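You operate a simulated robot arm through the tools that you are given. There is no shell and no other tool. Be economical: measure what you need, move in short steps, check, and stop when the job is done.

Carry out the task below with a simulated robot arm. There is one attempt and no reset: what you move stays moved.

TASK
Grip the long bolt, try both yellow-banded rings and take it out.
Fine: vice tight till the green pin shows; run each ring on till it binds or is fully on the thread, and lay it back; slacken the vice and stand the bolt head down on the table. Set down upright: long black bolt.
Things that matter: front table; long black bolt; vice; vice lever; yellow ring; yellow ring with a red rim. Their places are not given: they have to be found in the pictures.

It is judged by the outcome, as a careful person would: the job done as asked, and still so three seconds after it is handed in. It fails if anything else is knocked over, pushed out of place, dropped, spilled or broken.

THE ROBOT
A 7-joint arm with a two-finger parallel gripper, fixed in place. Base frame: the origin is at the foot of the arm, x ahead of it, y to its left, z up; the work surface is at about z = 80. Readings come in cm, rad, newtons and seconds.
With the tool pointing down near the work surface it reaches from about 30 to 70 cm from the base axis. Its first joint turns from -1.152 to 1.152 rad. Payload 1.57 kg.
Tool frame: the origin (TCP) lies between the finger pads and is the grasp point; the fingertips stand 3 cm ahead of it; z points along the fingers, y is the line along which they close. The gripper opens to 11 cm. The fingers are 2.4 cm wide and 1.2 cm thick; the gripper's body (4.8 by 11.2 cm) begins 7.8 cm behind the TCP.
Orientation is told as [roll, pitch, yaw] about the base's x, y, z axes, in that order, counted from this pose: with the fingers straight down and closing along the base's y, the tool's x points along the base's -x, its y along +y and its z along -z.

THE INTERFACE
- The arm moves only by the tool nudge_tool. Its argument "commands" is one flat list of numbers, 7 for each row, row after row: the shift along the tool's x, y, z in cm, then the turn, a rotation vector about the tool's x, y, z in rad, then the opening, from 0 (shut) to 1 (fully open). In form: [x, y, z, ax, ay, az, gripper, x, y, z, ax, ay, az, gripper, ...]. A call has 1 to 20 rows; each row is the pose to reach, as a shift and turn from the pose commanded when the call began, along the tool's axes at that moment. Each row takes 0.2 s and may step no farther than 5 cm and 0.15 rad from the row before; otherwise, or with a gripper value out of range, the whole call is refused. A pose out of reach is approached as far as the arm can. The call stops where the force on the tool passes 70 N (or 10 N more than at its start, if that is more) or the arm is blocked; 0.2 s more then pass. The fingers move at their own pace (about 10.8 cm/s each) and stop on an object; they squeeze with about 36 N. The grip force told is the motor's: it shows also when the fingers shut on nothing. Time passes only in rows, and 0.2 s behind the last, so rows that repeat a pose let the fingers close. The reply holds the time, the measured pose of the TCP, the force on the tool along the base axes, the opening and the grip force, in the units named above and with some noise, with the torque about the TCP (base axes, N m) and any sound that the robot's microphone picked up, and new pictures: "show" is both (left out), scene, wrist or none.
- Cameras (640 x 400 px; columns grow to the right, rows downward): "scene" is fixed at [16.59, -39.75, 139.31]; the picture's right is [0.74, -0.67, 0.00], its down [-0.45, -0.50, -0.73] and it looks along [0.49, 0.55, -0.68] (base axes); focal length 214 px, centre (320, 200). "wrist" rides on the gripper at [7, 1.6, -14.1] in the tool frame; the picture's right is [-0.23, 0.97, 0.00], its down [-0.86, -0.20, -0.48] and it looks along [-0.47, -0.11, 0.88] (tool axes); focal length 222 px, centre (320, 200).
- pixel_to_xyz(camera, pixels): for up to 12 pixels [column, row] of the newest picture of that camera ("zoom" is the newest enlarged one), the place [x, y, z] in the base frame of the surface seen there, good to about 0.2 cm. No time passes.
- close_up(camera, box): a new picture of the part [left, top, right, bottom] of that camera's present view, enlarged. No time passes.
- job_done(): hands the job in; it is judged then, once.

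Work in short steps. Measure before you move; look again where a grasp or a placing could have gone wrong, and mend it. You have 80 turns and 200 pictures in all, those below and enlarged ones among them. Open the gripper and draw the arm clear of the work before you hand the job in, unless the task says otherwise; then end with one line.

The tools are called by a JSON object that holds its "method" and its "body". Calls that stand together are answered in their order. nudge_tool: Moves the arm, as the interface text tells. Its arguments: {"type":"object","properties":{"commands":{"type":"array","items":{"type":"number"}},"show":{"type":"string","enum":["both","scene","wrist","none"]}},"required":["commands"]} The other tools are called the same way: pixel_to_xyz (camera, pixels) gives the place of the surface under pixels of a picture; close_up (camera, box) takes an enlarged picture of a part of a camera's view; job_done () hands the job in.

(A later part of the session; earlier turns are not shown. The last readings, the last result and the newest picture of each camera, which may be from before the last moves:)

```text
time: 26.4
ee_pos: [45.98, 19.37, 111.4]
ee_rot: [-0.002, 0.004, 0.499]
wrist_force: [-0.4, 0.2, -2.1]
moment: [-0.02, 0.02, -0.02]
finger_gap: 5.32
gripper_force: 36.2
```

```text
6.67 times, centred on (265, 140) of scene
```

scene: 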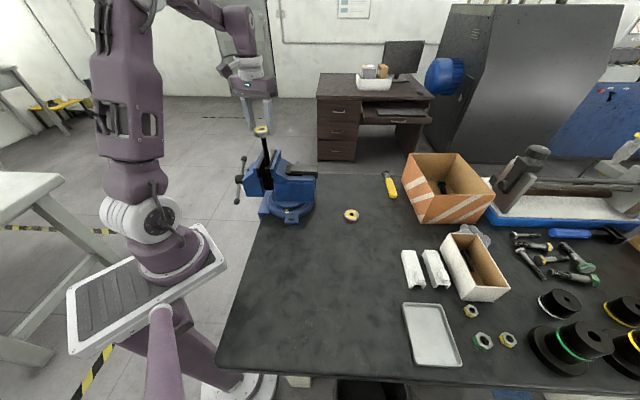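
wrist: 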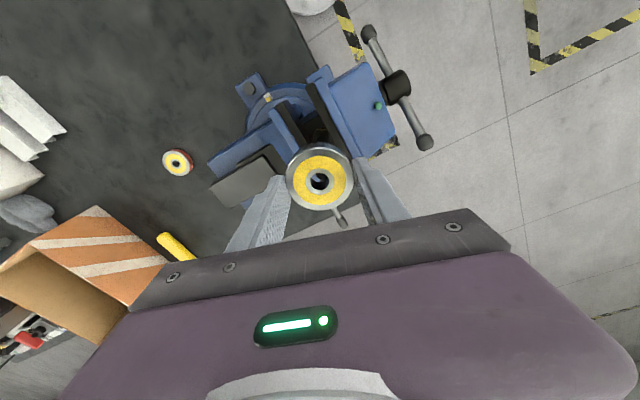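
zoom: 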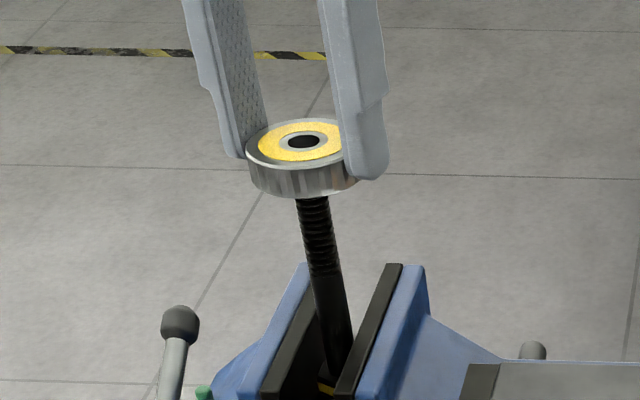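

The tip is now centred left to right and about 0.1–0.15 cm towards +x. I'll lower until light contact and start turning clockwise by 1.5 rad.

{"method": "nudge_tool", "body": {"commands": [0.1, 0, 0.3, 0, 0, 0, 0.3, 0.1, 0, 0.5, 0, 0, 0, 0.3, 0.1, -0.03, 0.5, 0, 0, 0.15, 0.3, 0.11, -0.06, 0.52, 0, 0, 0.3, 0.3, 0.12, -0.09, 0.53, 0, 0, 0.45, 0.3, 0.13, -0.11, 0.54, 0, 0, 0.6, 0.3, 0.15, -0.14, 0.55, 0, 0, 0.75, 0.3, 0.17, -0.16, 0.57, 0, 0, 0.9, 0.3, 0.2, -0.17, 0.58, 0, 0, 1.05, 0.3, 0.23, -0.19, 0.6, 0, 0, 1.2, 0.3, 0.26, -0.2, 0.62, 0, 0, 1.35, 0.3, 0.29, -0.2, 0.64, 0, 0, 1.5, 0.3], "show": "wrist"}}

{"method": "close_up", "body": {"camera": "scene", "box": [245, 110, 285, 170]}}

{"method": "close_up", "body": {"camera": "wrist", "box": [300, 165, 340, 200]}}

```text
time: 29.0
ee_pos: [45.87, 19.05, 110.76]
ee_rot: [-0.004, -0.003, -1.003]
wrist_force: [-4.0, 6.2, -15.2]
moment: [0.48, 0.15, 0.07]
finger_gap: 5.31
gripper_force: 35.9
```

wrist: 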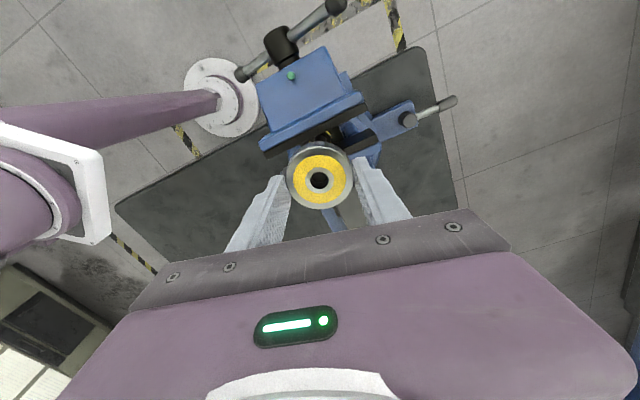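

```text
6.67 times, centred on (265, 140) of scene
```

zoom: 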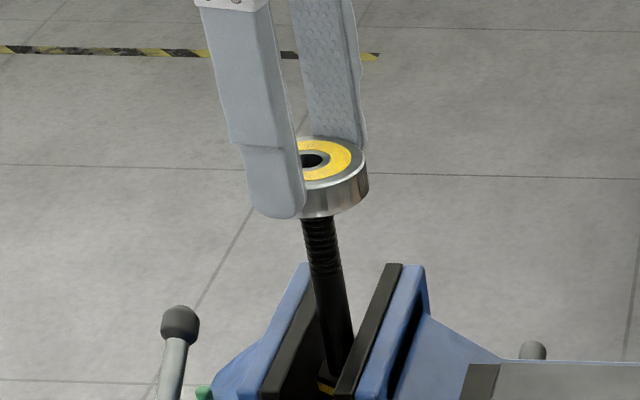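

```text
11.43 times, centred on (320, 182) of wrist
```

zoom: 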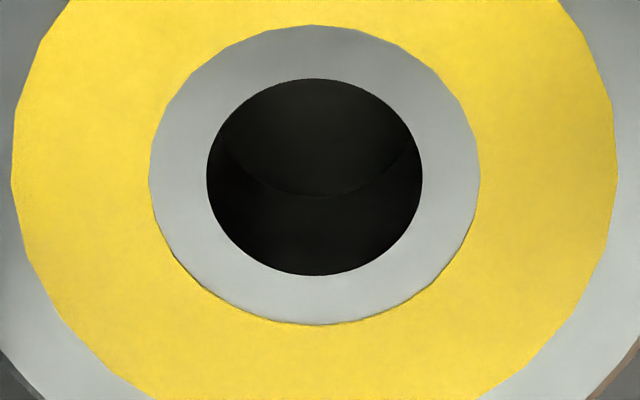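

The ring has caught the thread: the force is pulling down at -15 N and the bolt fills the hole. I'll open, recentre on the bolt axis, and wind the wrist back to a high yaw.

{"method": "nudge_tool", "body": {"commands": [0, 0, 0.1, 0, 0, 0, 0.6, 0.1, 0, 0.2, 0, 0, -0.15, 0.6, 0.23, 0.01, 0.3, 0, 0, -0.3, 0.6, 0.23, 0.01, 0.3, 0, 0, -0.45, 0.6, 0.23, 0.01, 0.3, 0, 0, -0.6, 0.6, 0.23, 0.01, 0.3, 0, 0, -0.75, 0.6, 0.23, 0.01, 0.3, 0, 0, -0.9, 0.6, 0.23, 0.01, 0.3, 0, 0, -1.05, 0.6, 0.23, 0.01, 0.3, 0, 0, -1.2, 0.6, 0.23, 0.01, 0.3, 0, 0, -1.35, 0.6, 0.23, 0.01, 0.3, 0, 0, -1.5, 0.6, 0.23, 0.01, 0.3, 0, 0, -1.65, 0.6, 0.23, 0.01, 0.3, 0, 0, -1.8, 0.6, 0.23, 0.01, 0.3, 0, 0, -1.95, 0.6, 0.23, 0.01, 0.3, 0, 0, -2.1, 0.6, 0.23, 0.01, 0.3, 0, 0, -2.25, 0.6, 0.23, 0.01, 0.3, 0, 0, -2.4, 0.6, 0.23, 0.01, 0.3, 0, 0, -2.55, 0.6, 0.23, 0.01, 0.3, 0, 0, -2.7, 0.6, 0.23, 0.01, 0.3, 0, 0, -2.85, 0.6]}}

{"method": "close_up", "body": {"camera": "scene", "box": [245, 110, 285, 170]}}

```text
time: 33.2
ee_pos: [45.75, 19.25, 110.43]
ee_rot: [0.002, 0.004, 1.85]
wrist_force: [0.1, 0.3, -1.2]
moment: [-0.02, 0.0, 0.01]
finger_gap: 6.59
gripper_force: 0.0
```

scene: 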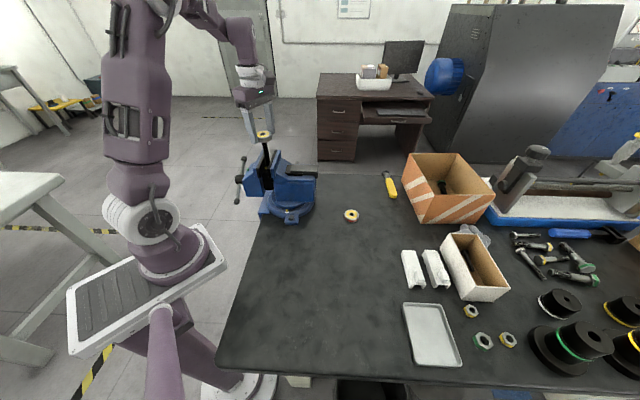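
wrist: 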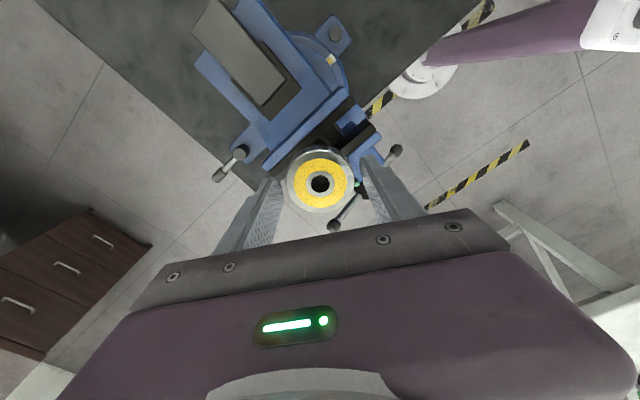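

```text
6.67 times, centred on (265, 140) of scene
```

zoom: 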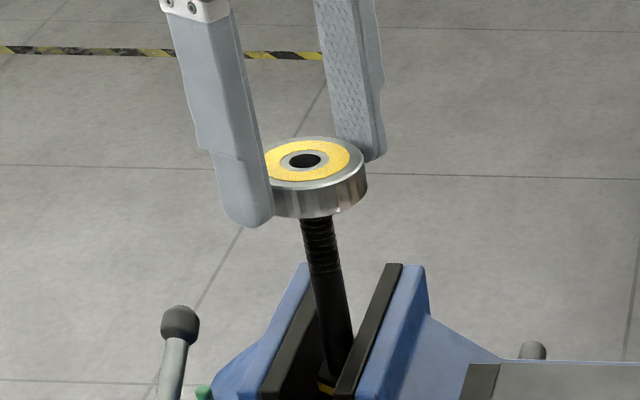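

The wrist reaches yaw 1.85 without trouble and the ring is centred. I'll measure the ring's height, then close and turn 2.7 rad clockwise with a small descent.

{"method": "pixel_to_xyz", "body": {"camera": "wrist", "pixels": [[303, 183], [338, 183], [320, 166], [320, 200], [320, 183], [310, 195]]}}

{"method": "nudge_tool", "body": {"commands": [0, 0, 0, 0, 0, 0, 0.3, 0, 0, 0, 0, 0, 0, 0.3, 0, 0, 0.01, 0, 0, 0.15, 0.3, 0, 0, 0.02, 0, 0, 0.3, 0.3, 0, 0, 0.03, 0, 0, 0.45, 0.3, 0, 0, 0.04, 0, 0, 0.6, 0.3, 0, 0, 0.05, 0, 0, 0.75, 0.3, 0, 0, 0.06, 0, 0, 0.9, 0.3, 0, 0, 0.07, 0, 0, 1.05, 0.3, 0, 0, 0.08, 0, 0, 1.2, 0.3, 0, 0, 0.09, 0, 0, 1.35, 0.3, 0, 0, 0.1, 0, 0, 1.5, 0.3, 0, 0, 0.11, 0, 0, 1.65, 0.3, 0, 0, 0.12, 0, 0, 1.8, 0.3, 0, 0, 0.13, 0, 0, 1.95, 0.3, 0, 0, 0.14, 0, 0, 2.1, 0.3, 0, 0, 0.15, 0, 0, 2.25, 0.3, 0, 0, 0.16, 0, 0, 2.4, 0.3, 0, 0, 0.17, 0, 0, 2.55, 0.3, 0, 0, 0.18, 0, 0, 2.7, 0.3], "show": "wrist"}}

{"method": "pixel_to_xyz", "body": {"camera": "wrist", "pixels": [[303, 183], [338, 183], [320, 166], [320, 200], [320, 183], [310, 195]]}}

```text
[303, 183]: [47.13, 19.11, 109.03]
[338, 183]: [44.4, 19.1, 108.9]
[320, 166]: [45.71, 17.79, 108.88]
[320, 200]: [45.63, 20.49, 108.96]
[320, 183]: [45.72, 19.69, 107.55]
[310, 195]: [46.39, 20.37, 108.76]
```

```text
time: 37.4
ee_pos: [45.9, 19.28, 110.23]
ee_rot: [-0.003, -0.002, -0.854]
wrist_force: [0.4, 1.1, -22.3]
moment: [0.18, 0.03, 0.1]
finger_gap: 5.17
gripper_force: 35.8
```

wrist: 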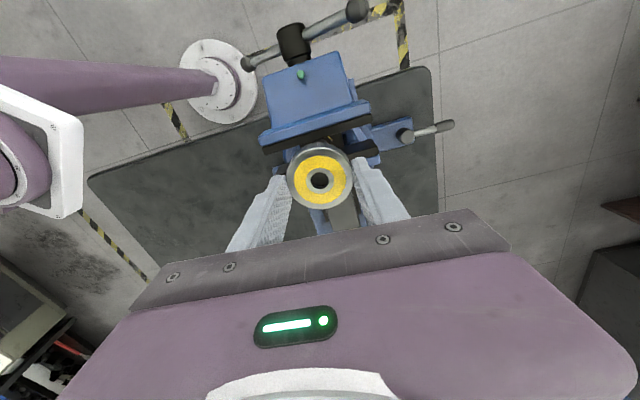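

```text
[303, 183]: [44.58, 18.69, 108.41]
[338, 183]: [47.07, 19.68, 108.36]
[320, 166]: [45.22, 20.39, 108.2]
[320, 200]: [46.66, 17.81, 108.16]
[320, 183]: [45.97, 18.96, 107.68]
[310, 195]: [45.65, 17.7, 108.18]
```

The ring dropped from 108.9 to about 108.3 in 2.7 rad, so the lead is about 1.4 cm per turn. It still turns freely. I'll open and wind back for the next stroke.

{"method": "nudge_tool", "body": {"commands": [0, 0, 0.1, 0, 0, 0, 0.6, 0.05, -0.05, 0.2, 0, 0, -0.15, 0.6, 0.05, -0.1, 0.2, 0, 0, -0.3, 0.6, 0.05, -0.1, 0.2, 0, 0, -0.45, 0.6, 0.05, -0.1, 0.2, 0, 0, -0.6, 0.6, 0.05, -0.1, 0.2, 0, 0, -0.75, 0.6, 0.05, -0.1, 0.2, 0, 0, -0.9, 0.6, 0.05, -0.1, 0.2, 0, 0, -1.05, 0.6, 0.05, -0.1, 0.2, 0, 0, -1.2, 0.6, 0.05, -0.1, 0.2, 0, 0, -1.35, 0.6, 0.05, -0.1, 0.2, 0, 0, -1.5, 0.6, 0.05, -0.1, 0.2, 0, 0, -1.65, 0.6, 0.05, -0.1, 0.2, 0, 0, -1.8, 0.6, 0.05, -0.1, 0.2, 0, 0, -1.95, 0.6, 0.05, -0.1, 0.2, 0, 0, -2.1, 0.6, 0.05, -0.1, 0.2, 0, 0, -2.25, 0.6, 0.05, -0.1, 0.2, 0, 0, -2.4, 0.6, 0.05, -0.1, 0.2, 0, 0, -2.55, 0.6, 0.05, -0.1, 0.2, 0, 0, -2.7, 0.6, 0.05, -0.1, 0.2, 0, 0, -2.85, 0.6], "show": "wrist"}}

{"method": "pixel_to_xyz", "body": {"camera": "wrist", "pixels": [[303, 183], [338, 183], [320, 168], [320, 200], [320, 183], [310, 195]]}}

```text
time: 41.6
ee_pos: [45.65, 19.09, 109.99]
ee_rot: [0.003, 0.001, 2.001]
wrist_force: [1.1, -0.3, 0.4]
moment: [0.0, 0.03, 0.0]
finger_gap: 6.63
gripper_force: 0.2
```

wrist: 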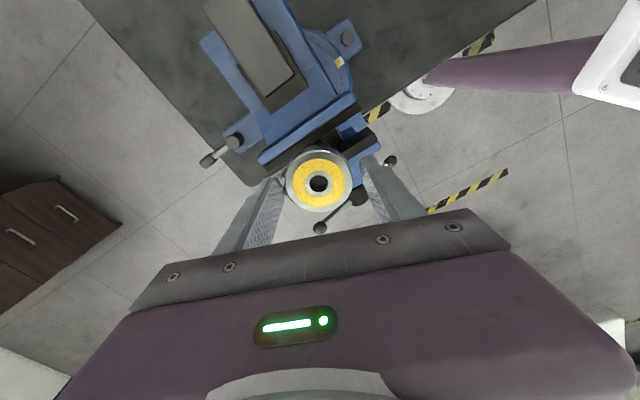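

```text
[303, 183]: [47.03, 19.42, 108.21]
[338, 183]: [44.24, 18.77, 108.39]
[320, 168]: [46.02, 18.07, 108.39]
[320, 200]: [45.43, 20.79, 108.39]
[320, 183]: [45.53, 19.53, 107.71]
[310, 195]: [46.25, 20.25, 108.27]
```

Now close and run the second stroke with a matched descent of about 0.2 cm per rad.

{"method": "nudge_tool", "body": {"commands": [-0.1, -0.1, 0, 0, 0, 0, 0.3, -0.1, -0.1, 0, 0, 0, 0, 0.3, -0.1, -0.1, 0.03, 0, 0, 0.15, 0.3, -0.1, -0.1, 0.06, 0, 0, 0.3, 0.3, -0.1, -0.1, 0.09, 0, 0, 0.45, 0.3, -0.1, -0.1, 0.12, 0, 0, 0.6, 0.3, -0.1, -0.1, 0.15, 0, 0, 0.75, 0.3, -0.1, -0.1, 0.18, 0, 0, 0.9, 0.3, -0.1, -0.1, 0.21, 0, 0, 1.05, 0.3, -0.1, -0.1, 0.24, 0, 0, 1.2, 0.3, -0.1, -0.1, 0.27, 0, 0, 1.35, 0.3, -0.1, -0.1, 0.3, 0, 0, 1.5, 0.3, -0.1, -0.1, 0.33, 0, 0, 1.65, 0.3, -0.1, -0.1, 0.36, 0, 0, 1.8, 0.3, -0.1, -0.1, 0.39, 0, 0, 1.95, 0.3, -0.1, -0.1, 0.42, 0, 0, 2.1, 0.3, -0.1, -0.1, 0.45, 0, 0, 2.25, 0.3, -0.1, -0.1, 0.48, 0, 0, 2.4, 0.3, -0.1, -0.1, 0.51, 0, 0, 2.55, 0.3, -0.1, -0.1, 0.54, 0, 0, 2.7, 0.3], "show": "wrist"}}

{"method": "pixel_to_xyz", "body": {"camera": "wrist", "pixels": [[303, 183], [338, 183], [320, 168], [320, 200], [320, 183], [310, 195]]}}

{"method": "close_up", "body": {"camera": "scene", "box": [245, 110, 285, 170]}}

```text
time: 45.8
ee_pos: [45.78, 19.24, 109.37]
ee_rot: [-0.003, -0.002, -0.703]
wrist_force: [1.9, 2.3, -10.5]
moment: [0.3, -0.24, 0.07]
finger_gap: 5.33
gripper_force: 35.7
```

wrist: 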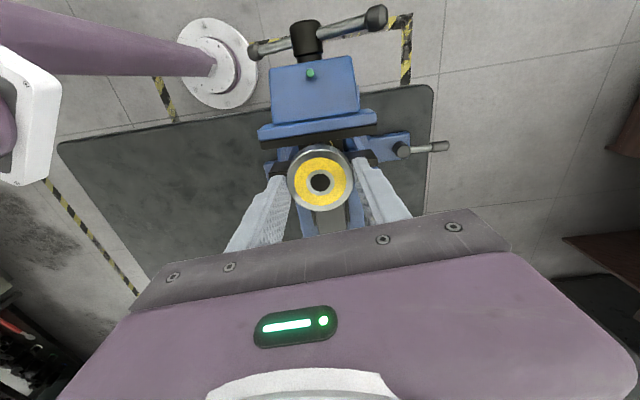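

```text
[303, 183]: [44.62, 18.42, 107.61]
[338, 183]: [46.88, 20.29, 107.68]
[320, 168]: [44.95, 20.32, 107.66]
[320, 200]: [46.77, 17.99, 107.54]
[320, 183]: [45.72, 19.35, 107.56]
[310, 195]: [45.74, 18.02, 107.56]
```

```text
6.67 times, centred on (265, 140) of scene
```

zoom: 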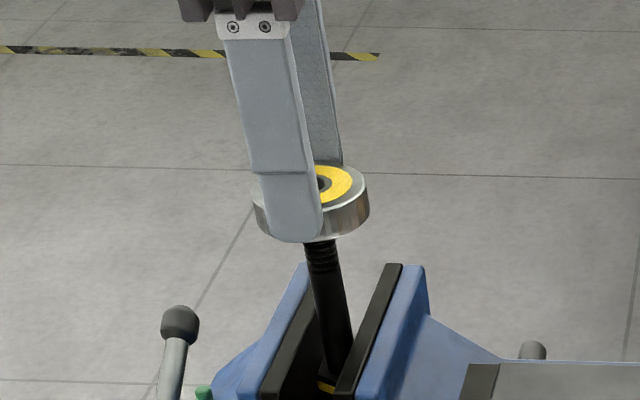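

The ring top is now level with the bolt tip (107.6). I'll keep turning in the same grip for about 1.5 rad more, to be surely full on and to see whether it binds.

{"method": "nudge_tool", "body": {"commands": [0, 0, 0.05, 0, 0, 0.15, 0.3, 0, 0, 0.08, 0, 0, 0.3, 0.3, 0, 0, 0.11, 0, 0, 0.45, 0.3, 0, 0, 0.14, 0, 0, 0.6, 0.3, 0, 0, 0.17, 0, 0, 0.75, 0.3, 0, 0, 0.2, 0, 0, 0.9, 0.3, 0, 0, 0.23, 0, 0, 1.05, 0.3, 0, 0, 0.26, 0, 0, 1.2, 0.3, 0, 0, 0.29, 0, 0, 1.35, 0.3, 0, 0, 0.32, 0, 0, 1.5, 0.3], "show": "wrist"}}

{"method": "pixel_to_xyz", "body": {"camera": "wrist", "pixels": [[303, 183], [338, 183], [320, 168], [320, 200], [320, 183], [310, 195]]}}

{"method": "close_up", "body": {"camera": "scene", "box": [225, 110, 295, 190]}}

```text
time: 48.0
ee_pos: [45.72, 19.36, 109.11]
ee_rot: [0.001, -0.004, -2.203]
wrist_force: [6.0, 1.4, -10.2]
moment: [0.33, -0.49, 0.05]
finger_gap: 5.35
gripper_force: 36.0
```

wrist: 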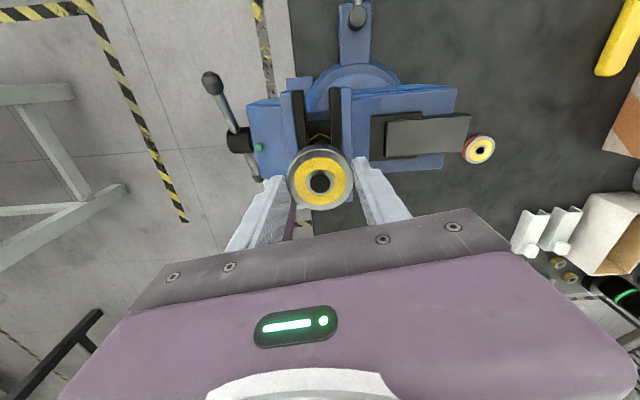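

```text
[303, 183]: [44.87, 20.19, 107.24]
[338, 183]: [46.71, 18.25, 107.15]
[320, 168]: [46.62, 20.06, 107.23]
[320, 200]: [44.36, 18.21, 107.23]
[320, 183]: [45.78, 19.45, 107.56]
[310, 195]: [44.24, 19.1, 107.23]
```

```text
5.00 times, centred on (260, 150) of scene
```

zoom: 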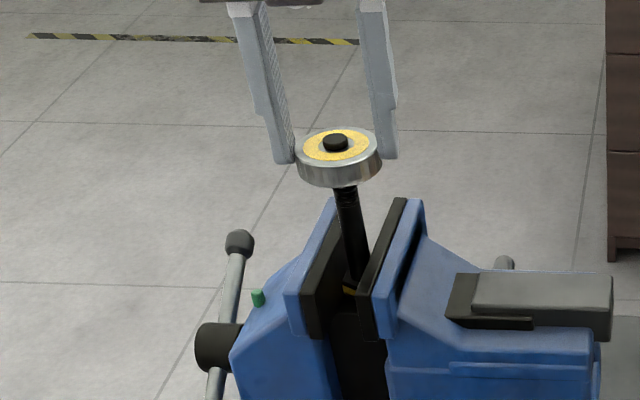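

The tip now stands about 0.33 cm proud of the plain ring, so it is fully on the thread and never bound. I'll unscrew it in the same grip, counter-clockwise and rising.

{"method": "nudge_tool", "body": {"commands": [0, 0, 0, 0, 0, -0.15, 0.3, 0, 0, -0.03, 0, 0, -0.3, 0.3, 0, 0, -0.06, 0, 0, -0.45, 0.3, 0, 0, -0.09, 0, 0, -0.6, 0.3, 0, 0, -0.12, 0, 0, -0.75, 0.3, 0, 0, -0.15, 0, 0, -0.9, 0.3, 0, 0, -0.18, 0, 0, -1.05, 0.3, 0, 0, -0.21, 0, 0, -1.2, 0.3, 0, 0, -0.24, 0, 0, -1.35, 0.3, 0, 0, -0.27, 0, 0, -1.5, 0.3, 0, 0, -0.3, 0, 0, -1.65, 0.3, 0, 0, -0.33, 0, 0, -1.8, 0.3, 0, 0, -0.36, 0, 0, -1.95, 0.3, 0, 0, -0.39, 0, 0, -2.1, 0.3, 0, 0, -0.42, 0, 0, -2.25, 0.3, 0, 0, -0.45, 0, 0, -2.4, 0.3, 0, 0, -0.48, 0, 0, -2.55, 0.3, 0, 0, -0.51, 0, 0, -2.7, 0.3, 0, 0, -0.54, 0, 0, -2.85, 0.3, 0, 0, -0.57, 0, 0, -3.0, 0.3], "show": "wrist"}}

{"method": "pixel_to_xyz", "body": {"camera": "wrist", "pixels": [[303, 183], [338, 183], [320, 168], [320, 200], [320, 183], [310, 195]]}}

```text
time: 52.2
ee_pos: [45.72, 19.29, 109.79]
ee_rot: [-0.001, 0.004, 0.804]
wrist_force: [2.9, -2.2, 16.5]
moment: [-0.12, -0.28, -0.08]
finger_gap: 5.29
gripper_force: 36.3
```

wrist: 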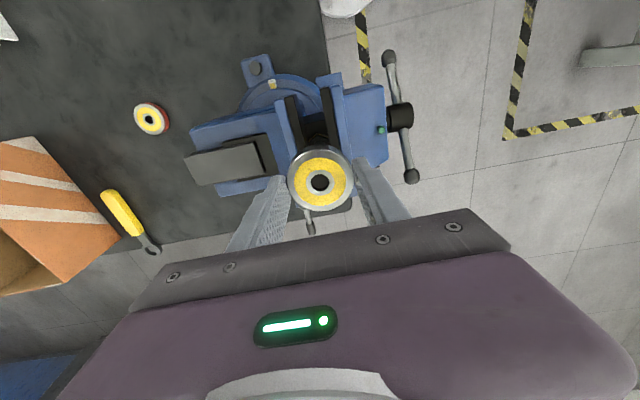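

```text
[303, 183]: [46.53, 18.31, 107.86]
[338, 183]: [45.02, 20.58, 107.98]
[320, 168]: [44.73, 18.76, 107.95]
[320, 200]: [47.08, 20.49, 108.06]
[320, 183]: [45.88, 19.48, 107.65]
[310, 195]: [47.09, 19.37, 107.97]
```

It rises about 0.24 cm per rad. I'll continue 1.35 rad, then open and begin winding back.

{"method": "nudge_tool", "body": {"commands": [0, 0, -0.08, 0, 0, -0.15, 0.3, 0, 0, -0.12, 0, 0, -0.3, 0.3, 0, 0, -0.16, 0, 0, -0.45, 0.3, 0, 0, -0.2, 0, 0, -0.6, 0.3, 0, 0, -0.23, 0, 0, -0.75, 0.3, 0, 0, -0.27, 0, 0, -0.9, 0.3, 0, 0, -0.3, 0, 0, -1.05, 0.3, 0, 0, -0.34, 0, 0, -1.2, 0.3, 0, 0, -0.37, 0, 0, -1.35, 0.3, 0, 0, -0.37, 0, 0, -1.35, 0.6, 0, 0, -0.37, 0, 0, -1.2, 0.6, 0, 0, -0.37, 0, 0, -1.05, 0.6, 0, 0, -0.37, 0, 0, -0.9, 0.6, 0, 0, -0.37, 0, 0, -0.75, 0.6, 0, 0, -0.37, 0, 0, -0.6, 0.6, 0, 0, -0.37, 0, 0, -0.45, 0.6, 0, 0, -0.37, 0, 0, -0.3, 0.6, 0, 0, -0.37, 0, 0, -0.15, 0.6, 0, 0, -0.37, 0, 0, 0, 0.6, 0, 0, -0.37, 0, 0, 0.15, 0.6], "show": "wrist"}}

{"method": "pixel_to_xyz", "body": {"camera": "wrist", "pixels": [[303, 183], [338, 183], [320, 168], [320, 200], [320, 183], [310, 195]]}}

```text
time: 56.4
ee_pos: [45.64, 19.23, 110.01]
ee_rot: [-0.002, 0.004, 0.646]
wrist_force: [-0.4, -0.1, 0.9]
moment: [-0.01, 0.01, 0.05]
finger_gap: 6.59
gripper_force: 0.0
```

wrist: 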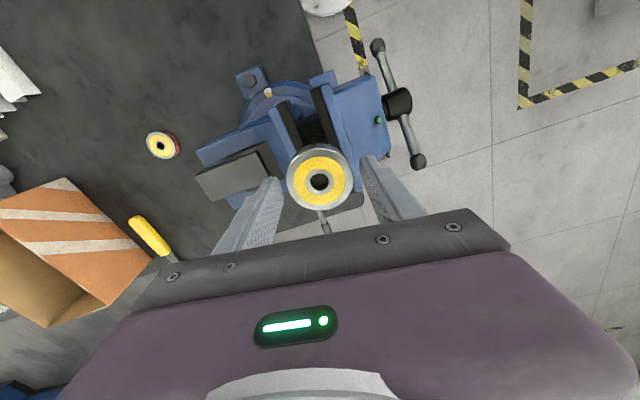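

```text
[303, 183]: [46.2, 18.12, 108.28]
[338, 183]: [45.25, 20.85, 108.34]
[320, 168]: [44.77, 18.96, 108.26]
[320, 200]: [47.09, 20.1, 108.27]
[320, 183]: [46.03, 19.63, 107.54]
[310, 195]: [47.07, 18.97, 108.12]
```

The ring top is at 108.3. I'll keep winding back to yaw -1.9 and close on the ring.

{"method": "nudge_tool", "body": {"commands": [0, 0, 0, 0, 0, 0.15, 0.6, 0, 0, 0, 0, 0, 0.3, 0.6, 0, 0, 0, 0, 0, 0.45, 0.6, 0, 0, 0, 0, 0, 0.6, 0.6, 0, 0, 0, 0, 0, 0.75, 0.6, 0, 0, 0, 0, 0, 0.9, 0.6, 0, 0, 0, 0, 0, 1.05, 0.6, 0, 0, 0, 0, 0, 1.2, 0.6, 0, 0, 0, 0, 0, 1.35, 0.6, 0, 0, 0, 0, 0, 1.5, 0.6, 0, 0, 0, 0, 0, 1.65, 0.6, 0, 0, 0, 0, 0, 1.8, 0.6, 0, 0, 0, 0, 0, 1.95, 0.6, 0, 0, 0, 0, 0, 2.1, 0.6, 0, 0, 0, 0, 0, 2.25, 0.6, 0, 0, 0, 0, 0, 2.4, 0.6, 0, 0, 0, 0, 0, 2.55, 0.6, 0, 0, 0, 0, 0, 2.7, 0.6, 0, 0, 0, 0, 0, 2.7, 0.3, 0, 0, 0, 0, 0, 2.7, 0.3], "show": "none"}}

{"method": "nudge_tool", "body": {"commands": [0, 0, 0, 0, 0, -0.15, 0.3, 0, 0, -0.03, 0, 0, -0.3, 0.3, 0, 0, -0.07, 0, 0, -0.45, 0.3, 0, 0, -0.1, 0, 0, -0.6, 0.3, 0, 0, -0.14, 0, 0, -0.75, 0.3, 0, 0, -0.17, 0, 0, -0.9, 0.3, 0, 0, -0.21, 0, 0, -1.05, 0.3, 0, 0, -0.24, 0, 0, -1.2, 0.3, 0, 0, -0.28, 0, 0, -1.35, 0.3, 0, 0, -0.31, 0, 0, -1.5, 0.3, 0, 0, -0.35, 0, 0, -1.65, 0.3, 0, 0, -0.38, 0, 0, -1.8, 0.3, 0, 0, -0.42, 0, 0, -1.95, 0.3, 0, 0, -0.45, 0, 0, -2.1, 0.3, 0, 0, -0.49, 0, 0, -2.25, 0.3, 0, 0, -0.52, 0, 0, -2.4, 0.3, 0, 0, -0.56, 0, 0, -2.55, 0.3, 0, 0, -0.59, 0, 0, -2.7, 0.3, 0, 0, -0.63, 0, 0, -2.85, 0.3, 0, 0, -0.66, 0, 0, -3.0, 0.3], "show": "wrist"}}

{"method": "pixel_to_xyz", "body": {"camera": "wrist", "pixels": [[303, 183], [338, 183], [320, 168], [320, 200], [320, 183], [310, 195]]}}

```text
time: 60.6
ee_pos: [45.65, 19.3, 110.12]
ee_rot: [-0.002, -0.008, -2.052]
wrist_force: [1.1, -1.6, -0.2]
moment: [-0.04, -0.06, -0.04]
finger_gap: 5.28
gripper_force: 36.2
```

```text
time: 64.8
ee_pos: [45.7, 19.37, 110.85]
ee_rot: [0.0, 0.004, 0.953]
wrist_force: [2.5, -6.9, 24.0]
moment: [-0.58, -0.1, -0.13]
finger_gap: 5.31
gripper_force: 36.2
```

wrist: 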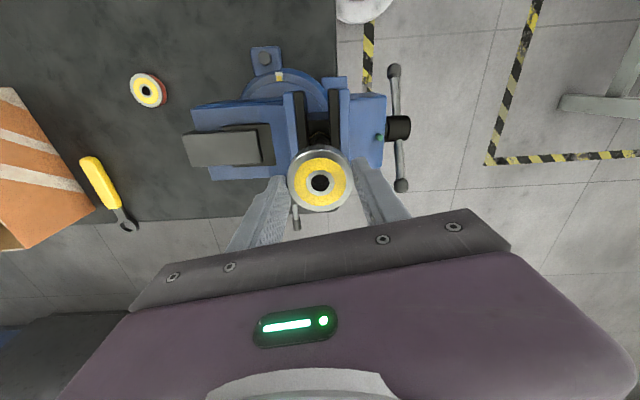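

```text
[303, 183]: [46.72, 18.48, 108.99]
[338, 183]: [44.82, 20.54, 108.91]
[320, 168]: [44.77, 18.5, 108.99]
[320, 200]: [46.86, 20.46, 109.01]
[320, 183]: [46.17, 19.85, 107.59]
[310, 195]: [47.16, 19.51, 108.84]
```

The ring top is at 108.97, nearly off. I'll turn 1.5 rad more and then lift slowly.

{"method": "nudge_tool", "body": {"commands": [0, 0, -0.1, 0, 0, -0.15, 0.3, 0, 0, -0.15, 0, 0, -0.3, 0.3, 0, 0, -0.19, 0, 0, -0.45, 0.3, 0, 0, -0.23, 0, 0, -0.6, 0.3, 0, 0, -0.27, 0, 0, -0.75, 0.3, 0, 0, -0.31, 0, 0, -0.9, 0.3, 0, 0, -0.35, 0, 0, -1.05, 0.3, 0, 0, -0.39, 0, 0, -1.2, 0.3, 0, 0, -0.43, 0, 0, -1.35, 0.3, 0, 0, -0.47, 0, 0, -1.5, 0.3, 0, 0, -0.55, 0, 0, -1.5, 0.3, 0, 0, -0.7, 0, 0, -1.5, 0.3], "show": "wrist"}}

{"method": "pixel_to_xyz", "body": {"camera": "wrist", "pixels": [[303, 183], [338, 183], [320, 168], [320, 200], [320, 183], [310, 195]]}}

{"method": "close_up", "body": {"camera": "scene", "box": [245, 110, 285, 170]}}

```text
time: 67.4
ee_pos: [45.73, 19.2, 111.33]
ee_rot: [0.006, 0.001, 2.451]
wrist_force: [0.0, 0.2, -1.5]
moment: [-0.01, -0.01, 0.0]
finger_gap: 5.26
gripper_force: 36.1
```

wrist: 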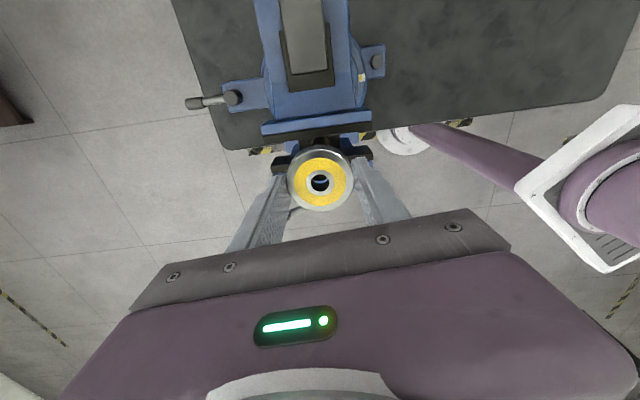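

```text
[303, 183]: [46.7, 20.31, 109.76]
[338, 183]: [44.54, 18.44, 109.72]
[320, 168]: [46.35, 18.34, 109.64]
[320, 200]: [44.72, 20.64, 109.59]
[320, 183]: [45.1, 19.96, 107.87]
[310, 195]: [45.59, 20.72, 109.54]
```

```text
6.67 times, centred on (265, 140) of scene
```

zoom: 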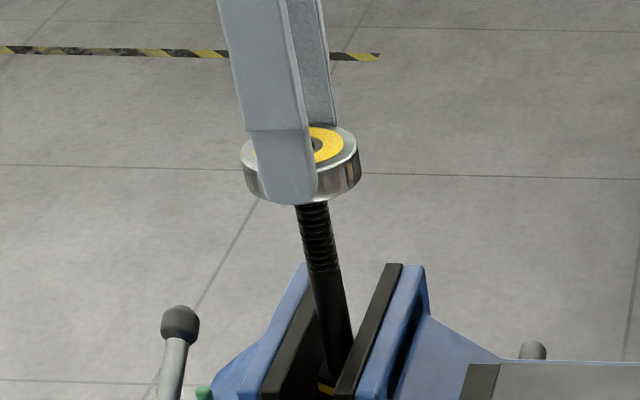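

The ring is free and above the tip. I'll carry it back over its old place (64.15,2.65), turning to yaw 0.5, and stop at z≈91.

{"method": "nudge_tool", "body": {"commands": [0, 0, -2, 0, 0, 0, 0.3, 0, 0, -4, 0, 0, 0, 0.3, 4, 0, -4, 0, 0, 0.15, 0.3, 8.2, 0.3, -4, 0, 0, 0.3, 0.3, 12.4, 0.5, -3, 0, 0, 0.45, 0.3, 16.6, 0.7, -1, 0, 0, 0.6, 0.3, 20.7, 0.9, 1, 0, 0, 0.75, 0.3, 24.74, 0.99, 3, 0, 0, 0.9, 0.3, 24.74, 0.99, 6, 0, 0, 1.05, 0.3, 24.74, 0.99, 9, 0, 0, 1.2, 0.3, 24.74, 0.99, 12, 0, 0, 1.35, 0.3, 24.74, 0.99, 14.5, 0, 0, 1.5, 0.3, 24.74, 0.99, 17, 0, 0, 1.65, 0.3, 24.74, 0.99, 19, 0, 0, 1.8, 0.3, 24.74, 0.99, 20, 0, 0, 1.95, 0.3, 24.74, 0.99, 20, 0, 0, 1.95, 0.3]}}

{"method": "pixel_to_xyz", "body": {"camera": "wrist", "pixels": [[303, 183], [338, 183], [320, 168], [320, 200], [320, 183], [310, 195]]}}

```text
time: 70.8
ee_pos: [64.03, 2.66, 91.41]
ee_rot: [0.0, 0.004, 0.499]
wrist_force: [-0.7, 0.5, -1.6]
moment: [0.01, 0.03, -0.03]
finger_gap: 5.3
gripper_force: 36.2
```

scene: 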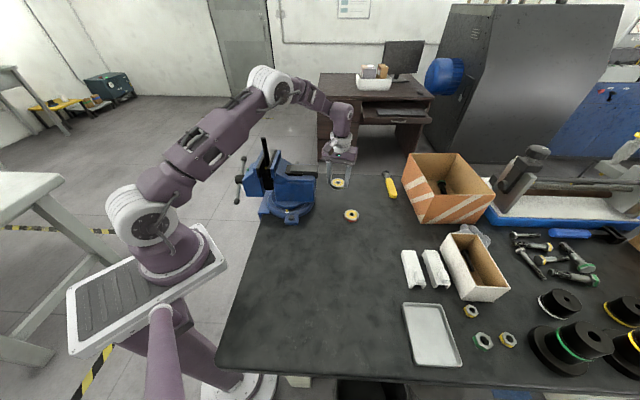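
wrist: 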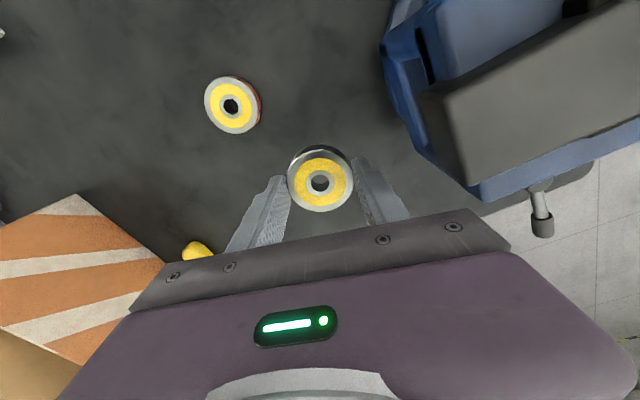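

```text
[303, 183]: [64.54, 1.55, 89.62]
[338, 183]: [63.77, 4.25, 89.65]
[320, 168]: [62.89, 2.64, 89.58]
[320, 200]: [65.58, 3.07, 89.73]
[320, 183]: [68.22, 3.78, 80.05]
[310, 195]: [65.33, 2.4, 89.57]
```

The ring centre is (64.2,2.87) with its bottom at TCP-3.46. I'll set it down, release, rise, and move over the red-rimmed ring.

{"method": "nudge_tool", "body": {"commands": [0.1, -0.17, 3, 0, 0, 0, 0.3, 0.1, -0.17, 6, 0, 0, 0, 0.3, 0.1, -0.17, 7.5, 0, 0, 0, 0.3, 0.1, -0.17, 7.9, 0, 0, 0, 0.3, 0.1, -0.17, 7.9, 0, 0, 0, 0.4, 0.1, -0.17, 7.9, 0, 0, 0, 0.65, 0.1, -0.17, 4, 0, 0, 0, 0.65, 0.1, -0.17, 0, 0, 0, 0, 0.65, 0.1, -0.17, -1, 0, 0, 0, 0.65, 2.3, -2.6, -1, 0, 0, 0, 0.65, 4.4, -5.2, -1, 0, 0, 0, 0.65, 6.5, -7.6, -1, 0, 0, 0, 0.65, 6.5, -7.6, -1, 0, 0, 0, 0.65]}}

{"method": "close_up", "body": {"camera": "wrist", "box": [240, 100, 400, 240]}}

{"method": "close_up", "body": {"camera": "scene", "box": [320, 185, 370, 228]}}

```text
time: 73.6
ee_pos: [61.89, -7.16, 92.39]
ee_rot: [-0.003, 0.005, 0.5]
wrist_force: [0.5, 0.0, 0.2]
moment: [-0.02, -0.01, 0.03]
finger_gap: 7.13
gripper_force: 0.1
```

scene: 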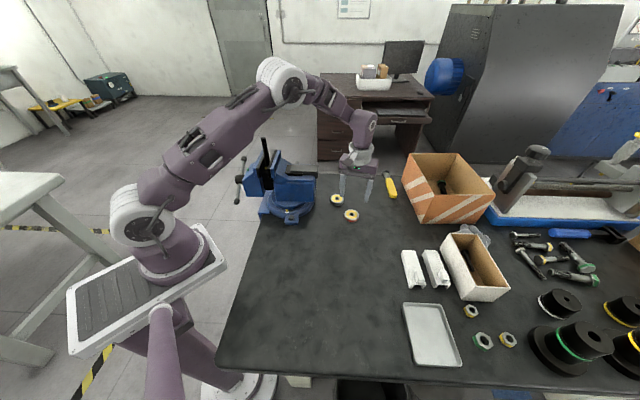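
wrist: 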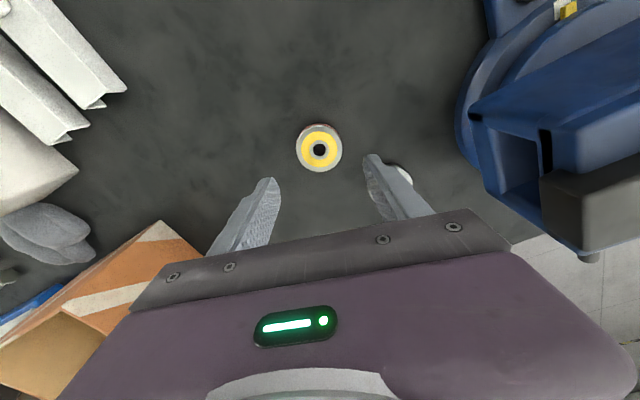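

```text
2.86 times, centred on (320, 170) of wrist
```

zoom: 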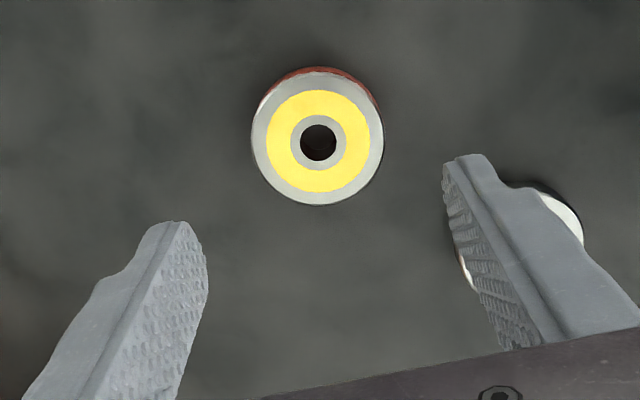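

```text
9.30 times, centred on (345, 206) of scene
```

zoom: 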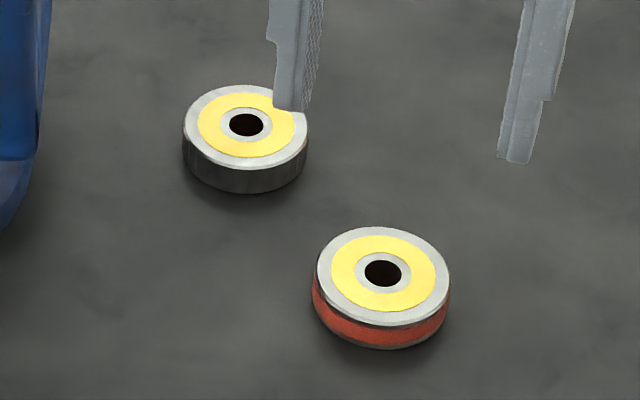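

The plain ring is back exactly in its place. I'll descend on the red-rimmed ring, grip it and lift.

{"method": "nudge_tool", "body": {"commands": [0.12, -0.05, 3, 0, 0, 0, 0.65, 0.12, -0.05, 6, 0, 0, 0, 0.65, 0.12, -0.05, 8.85, 0, 0, 0, 0.65, 0.12, -0.05, 8.85, 0, 0, 0, 0.45, 0.12, -0.05, 8.85, 0, 0, 0, 0.3, 0.12, -0.05, 8.85, 0, 0, 0, 0.3, 0.12, -0.05, 6, 0, 0, 0, 0.3, 0.12, -0.05, 1.5, 0, 0, 0, 0.3, 0.12, -0.05, -3, 0, 0, 0, 0.3, 0.12, -0.05, -7.5, 0, 0, 0, 0.3, 0.12, -0.05, -12, 0, 0, 0, 0.3, 0.12, -0.05, -16.5, 0, 0, 0, 0.3, 0.12, -0.05, -16.5, 0, 0, 0, 0.3], "show": "wrist"}}

{"method": "pixel_to_xyz", "body": {"camera": "wrist", "pixels": [[303, 183], [338, 183], [320, 168], [320, 200], [320, 183], [310, 195]]}}

{"method": "close_up", "body": {"camera": "wrist", "box": [280, 150, 360, 220]}}

```text
time: 76.4
ee_pos: [61.87, -6.98, 108.97]
ee_rot: [-0.003, 0.004, 0.498]
wrist_force: [0.4, 0.2, -1.5]
moment: [-0.02, 0.0, 0.0]
finger_gap: 5.29
gripper_force: 36.2
```

wrist: 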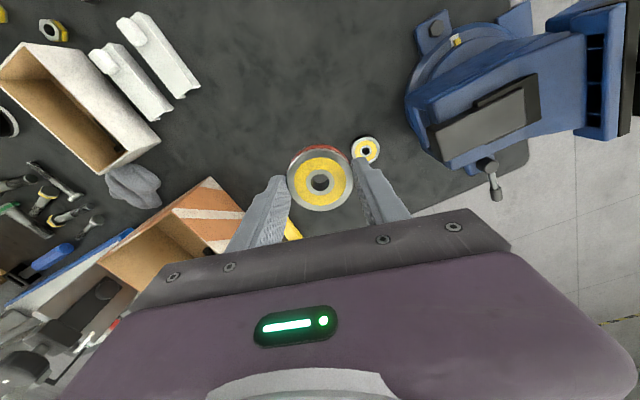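

```text
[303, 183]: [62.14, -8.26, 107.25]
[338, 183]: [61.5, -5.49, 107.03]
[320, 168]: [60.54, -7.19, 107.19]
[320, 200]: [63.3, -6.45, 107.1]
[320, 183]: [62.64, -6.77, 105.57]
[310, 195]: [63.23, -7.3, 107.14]
```

```text
5.71 times, centred on (320, 185) of wrist
```

zoom: 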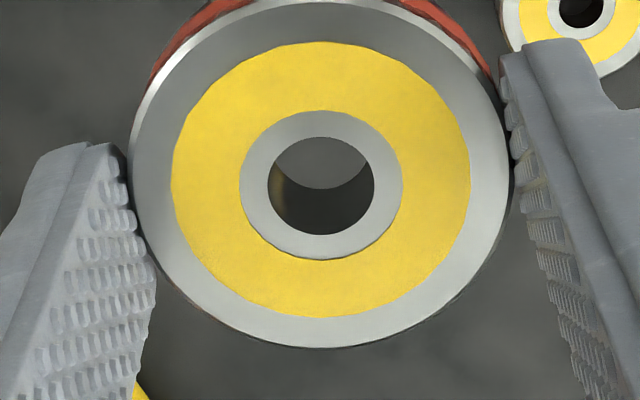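

The ring is gripped with only about 0.1 cm of offset. I'll carry it above the bolt while winding to yaw 2.2, ready for one long clockwise stroke.

{"method": "nudge_tool", "body": {"commands": [0.2, 3.9, -2, 0, 0, -0.15, 0.3, 0.4, 7.8, -4, 0, 0, -0.3, 0.3, 0.6, 11.7, -6, 0, 0, -0.45, 0.3, 0.8, 15.6, -6.5, 0, 0, -0.6, 0.3, 1, 19.5, -6.5, 0, 0, -0.75, 0.3, 1.2, 23.4, -6.5, 0, 0, -0.9, 0.3, 1.4, 27.3, -6.5, 0, 0, -1.05, 0.3, 1.63, 30.87, -6.5, 0, 0, -1.2, 0.3, 1.63, 30.87, -6, 0, 0, -1.35, 0.3, 1.63, 30.87, -5, 0, 0, -1.5, 0.3, 1.63, 30.87, -4, 0, 0, -1.65, 0.3, 1.63, 30.87, -3, 0, 0, -1.7, 0.3, 1.63, 30.87, -3, 0, 0, -1.7, 0.3], "show": "wrist"}}

{"method": "close_up", "body": {"camera": "wrist", "box": [300, 165, 340, 200]}}

{"method": "close_up", "body": {"camera": "scene", "box": [245, 110, 285, 170]}}

```text
time: 79.2
ee_pos: [45.68, 19.27, 112.15]
ee_rot: [0.004, 0.001, 2.201]
wrist_force: [-0.2, -0.4, -2.2]
moment: [-0.01, -0.01, 0.01]
finger_gap: 5.28
gripper_force: 35.5
```

wrist: 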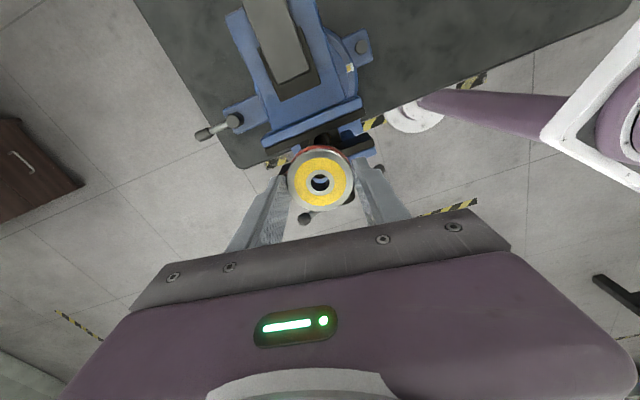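

```text
11.43 times, centred on (320, 182) of wrist
```

zoom: 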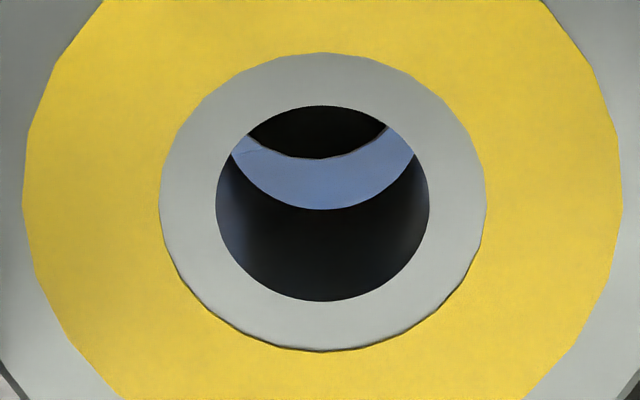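

```text
6.67 times, centred on (265, 140) of scene
```

zoom: 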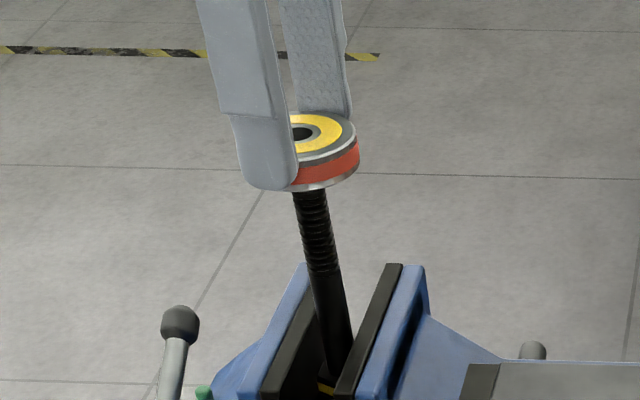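

The alignment is good, with the tip about 0.1 cm towards -x. I'll lower to contact and turn the red-rimmed ring clockwise 2.25 rad, following it gently.

{"method": "nudge_tool", "body": {"commands": [-0.1, 0, 0.6, 0, 0, 0, 0.3, -0.1, 0, 1, 0, 0, 0, 0.3, -0.1, 0, 1.2, 0, 0, 0, 0.3, -0.1, -0.01, 1.21, 0, 0, 0.15, 0.3, -0.1, -0.03, 1.22, 0, 0, 0.3, 0.3, -0.09, -0.04, 1.23, 0, 0, 0.45, 0.3, -0.08, -0.06, 1.24, 0, 0, 0.6, 0.3, -0.07, -0.07, 1.25, 0, 0, 0.75, 0.3, -0.06, -0.08, 1.27, 0, 0, 0.9, 0.3, -0.05, -0.09, 1.29, 0, 0, 1.05, 0.3, -0.04, -0.09, 1.31, 0, 0, 1.2, 0.3, -0.02, -0.1, 1.33, 0, 0, 1.35, 0.3, -0.01, -0.1, 1.35, 0, 0, 1.5, 0.3, 0.01, -0.1, 1.37, 0, 0, 1.65, 0.3, 0.02, -0.1, 1.39, 0, 0, 1.8, 0.3, 0.04, -0.09, 1.41, 0, 0, 1.95, 0.3, 0.05, -0.09, 1.43, 0, 0, 2.1, 0.3, 0.06, -0.08, 1.45, 0, 0, 2.25, 0.3], "show": "wrist"}}

{"method": "pixel_to_xyz", "body": {"camera": "wrist", "pixels": [[303, 183], [338, 183], [320, 168], [320, 200], [320, 183], [310, 195]]}}

{"method": "close_up", "body": {"camera": "wrist", "box": [300, 165, 340, 200]}}

```text
time: 83.0
ee_pos: [45.89, 19.28, 110.72]
ee_rot: [-0.003, 0.0, -0.051]
wrist_force: [-1.3, 2.9, 1.7]
moment: [0.39, 0.04, 0.94]
finger_gap: 5.19
gripper_force: 35.8
```

wrist: 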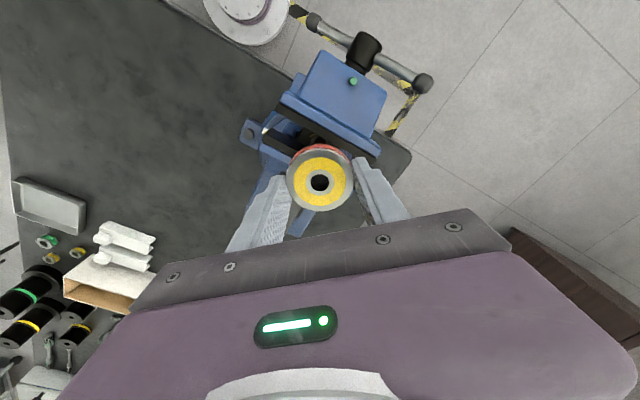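

```text
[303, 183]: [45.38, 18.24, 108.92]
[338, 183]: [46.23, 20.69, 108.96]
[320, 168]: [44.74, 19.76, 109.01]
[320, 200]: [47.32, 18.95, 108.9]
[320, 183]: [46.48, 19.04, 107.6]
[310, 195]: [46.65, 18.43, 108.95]
```

```text
11.43 times, centred on (320, 182) of wrist
```

zoom: 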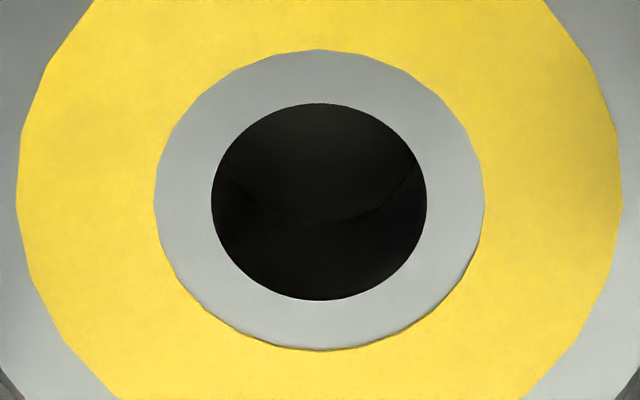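

The torque is now 0.94 N·m against about 0.1 for the first ring, and it has only gone on about 0.3 cm, so it seems to bind. I'll confirm with a short further turn.

{"method": "nudge_tool", "body": {"commands": [0, 0, 0.01, 0, 0, 0.15, 0.3, 0, 0, 0.02, 0, 0, 0.3, 0.3, 0, 0, 0.03, 0, 0, 0.45, 0.3, 0, 0, 0.04, 0, 0, 0.6, 0.3], "show": "wrist"}}

{"method": "pixel_to_xyz", "body": {"camera": "wrist", "pixels": [[303, 183], [338, 183], [320, 168], [320, 200], [310, 195]]}}

{"method": "close_up", "body": {"camera": "scene", "box": [225, 110, 295, 190]}}

```text
time: 84.0
ee_pos: [45.82, 19.18, 110.63]
ee_rot: [-0.004, 0.0, -0.653]
wrist_force: [1.2, 1.3, 0.7]
moment: [0.23, -0.14, 0.88]
finger_gap: 5.26
gripper_force: 36.3
```

wrist: 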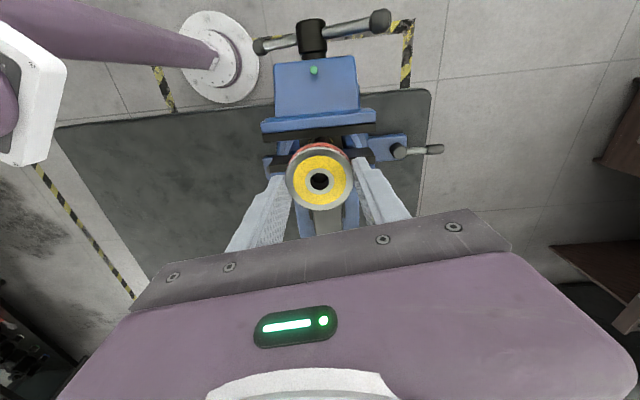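

```text
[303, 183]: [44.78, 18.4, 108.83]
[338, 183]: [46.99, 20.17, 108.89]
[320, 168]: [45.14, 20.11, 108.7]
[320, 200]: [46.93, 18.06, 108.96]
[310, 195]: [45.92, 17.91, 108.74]
```

```text
5.00 times, centred on (260, 150) of scene
```

zoom: 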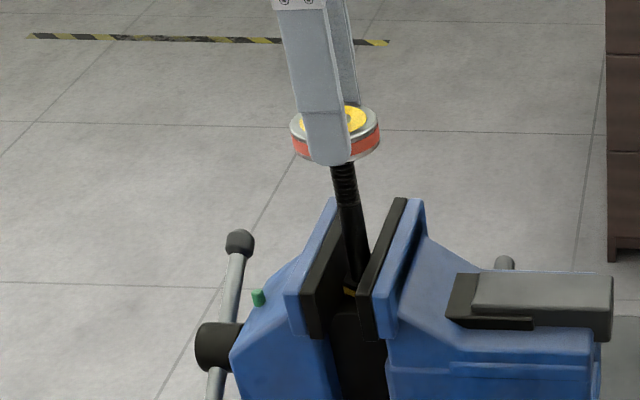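

The torque has saturated at about 0.9 N·m with next to no descent, so the red-rimmed ring binds. I'll unscrew it counter-clockwise while rising.

{"method": "nudge_tool", "body": {"commands": [0, 0, 0, 0, 0, -0.15, 0.3, 0, 0, -0.02, 0, 0, -0.3, 0.3, 0, 0, -0.05, 0, 0, -0.45, 0.3, 0, 0, -0.08, 0, 0, -0.6, 0.3, 0, 0, -0.12, 0, 0, -0.75, 0.3, 0, 0, -0.16, 0, 0, -0.9, 0.3, 0, 0, -0.19, 0, 0, -1.05, 0.3, 0, 0, -0.23, 0, 0, -1.2, 0.3, 0, 0, -0.26, 0, 0, -1.35, 0.3, 0, 0, -0.3, 0, 0, -1.5, 0.3, 0, 0, -0.34, 0, 0, -1.65, 0.3, 0, 0, -0.37, 0, 0, -1.8, 0.3, 0, 0, -0.41, 0, 0, -1.95, 0.3, 0, 0, -0.44, 0, 0, -2.1, 0.3, 0, 0, -0.48, 0, 0, -2.25, 0.3, 0, 0, -0.51, 0, 0, -2.4, 0.3, 0, 0, -0.55, 0, 0, -2.55, 0.3, 0, 0, -0.6, 0, 0, -2.7, 0.3, 0, 0, -0.65, 0, 0, -2.85, 0.3, 0, 0, -0.8, 0, 0, -2.85, 0.3]}}

{"method": "pixel_to_xyz", "body": {"camera": "wrist", "pixels": [[303, 183], [338, 183], [320, 168], [320, 200], [310, 195]]}}

{"method": "close_up", "body": {"camera": "wrist", "box": [300, 165, 340, 200]}}

```text
time: 88.2
ee_pos: [45.89, 19.19, 111.3]
ee_rot: [0.002, 0.002, 2.2]
wrist_force: [0.0, 0.3, -2.5]
moment: [-0.03, 0.01, -0.03]
finger_gap: 5.12
gripper_force: 36.1
```

scene: 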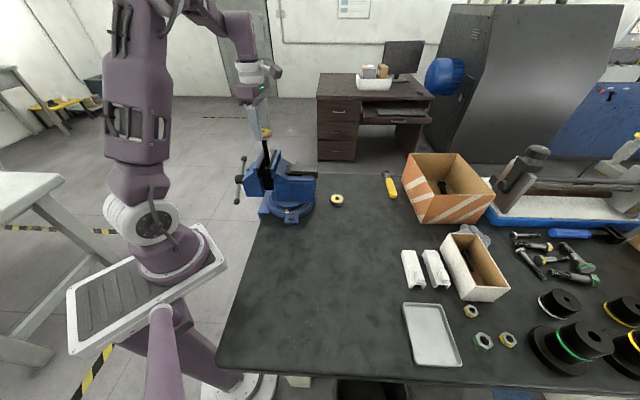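
wrist: 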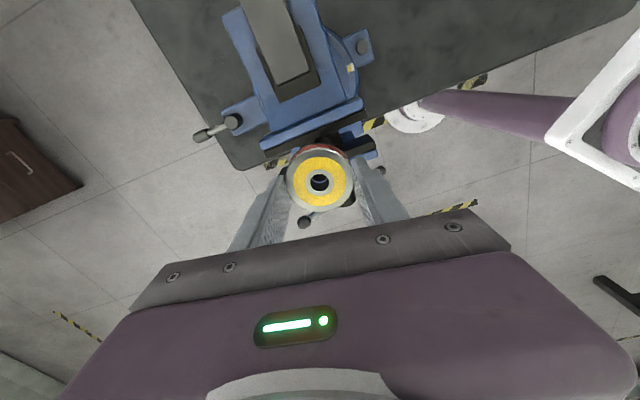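

```text
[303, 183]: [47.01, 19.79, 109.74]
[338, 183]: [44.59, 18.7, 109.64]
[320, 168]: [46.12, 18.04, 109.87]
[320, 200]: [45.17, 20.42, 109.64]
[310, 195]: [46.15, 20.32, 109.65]
```

```text
11.43 times, centred on (320, 182) of wrist
```

zoom: 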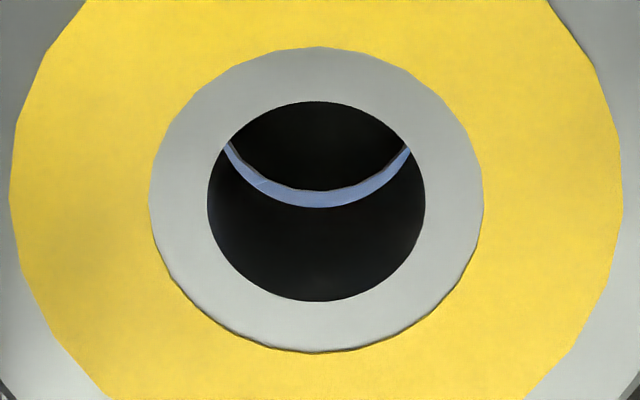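

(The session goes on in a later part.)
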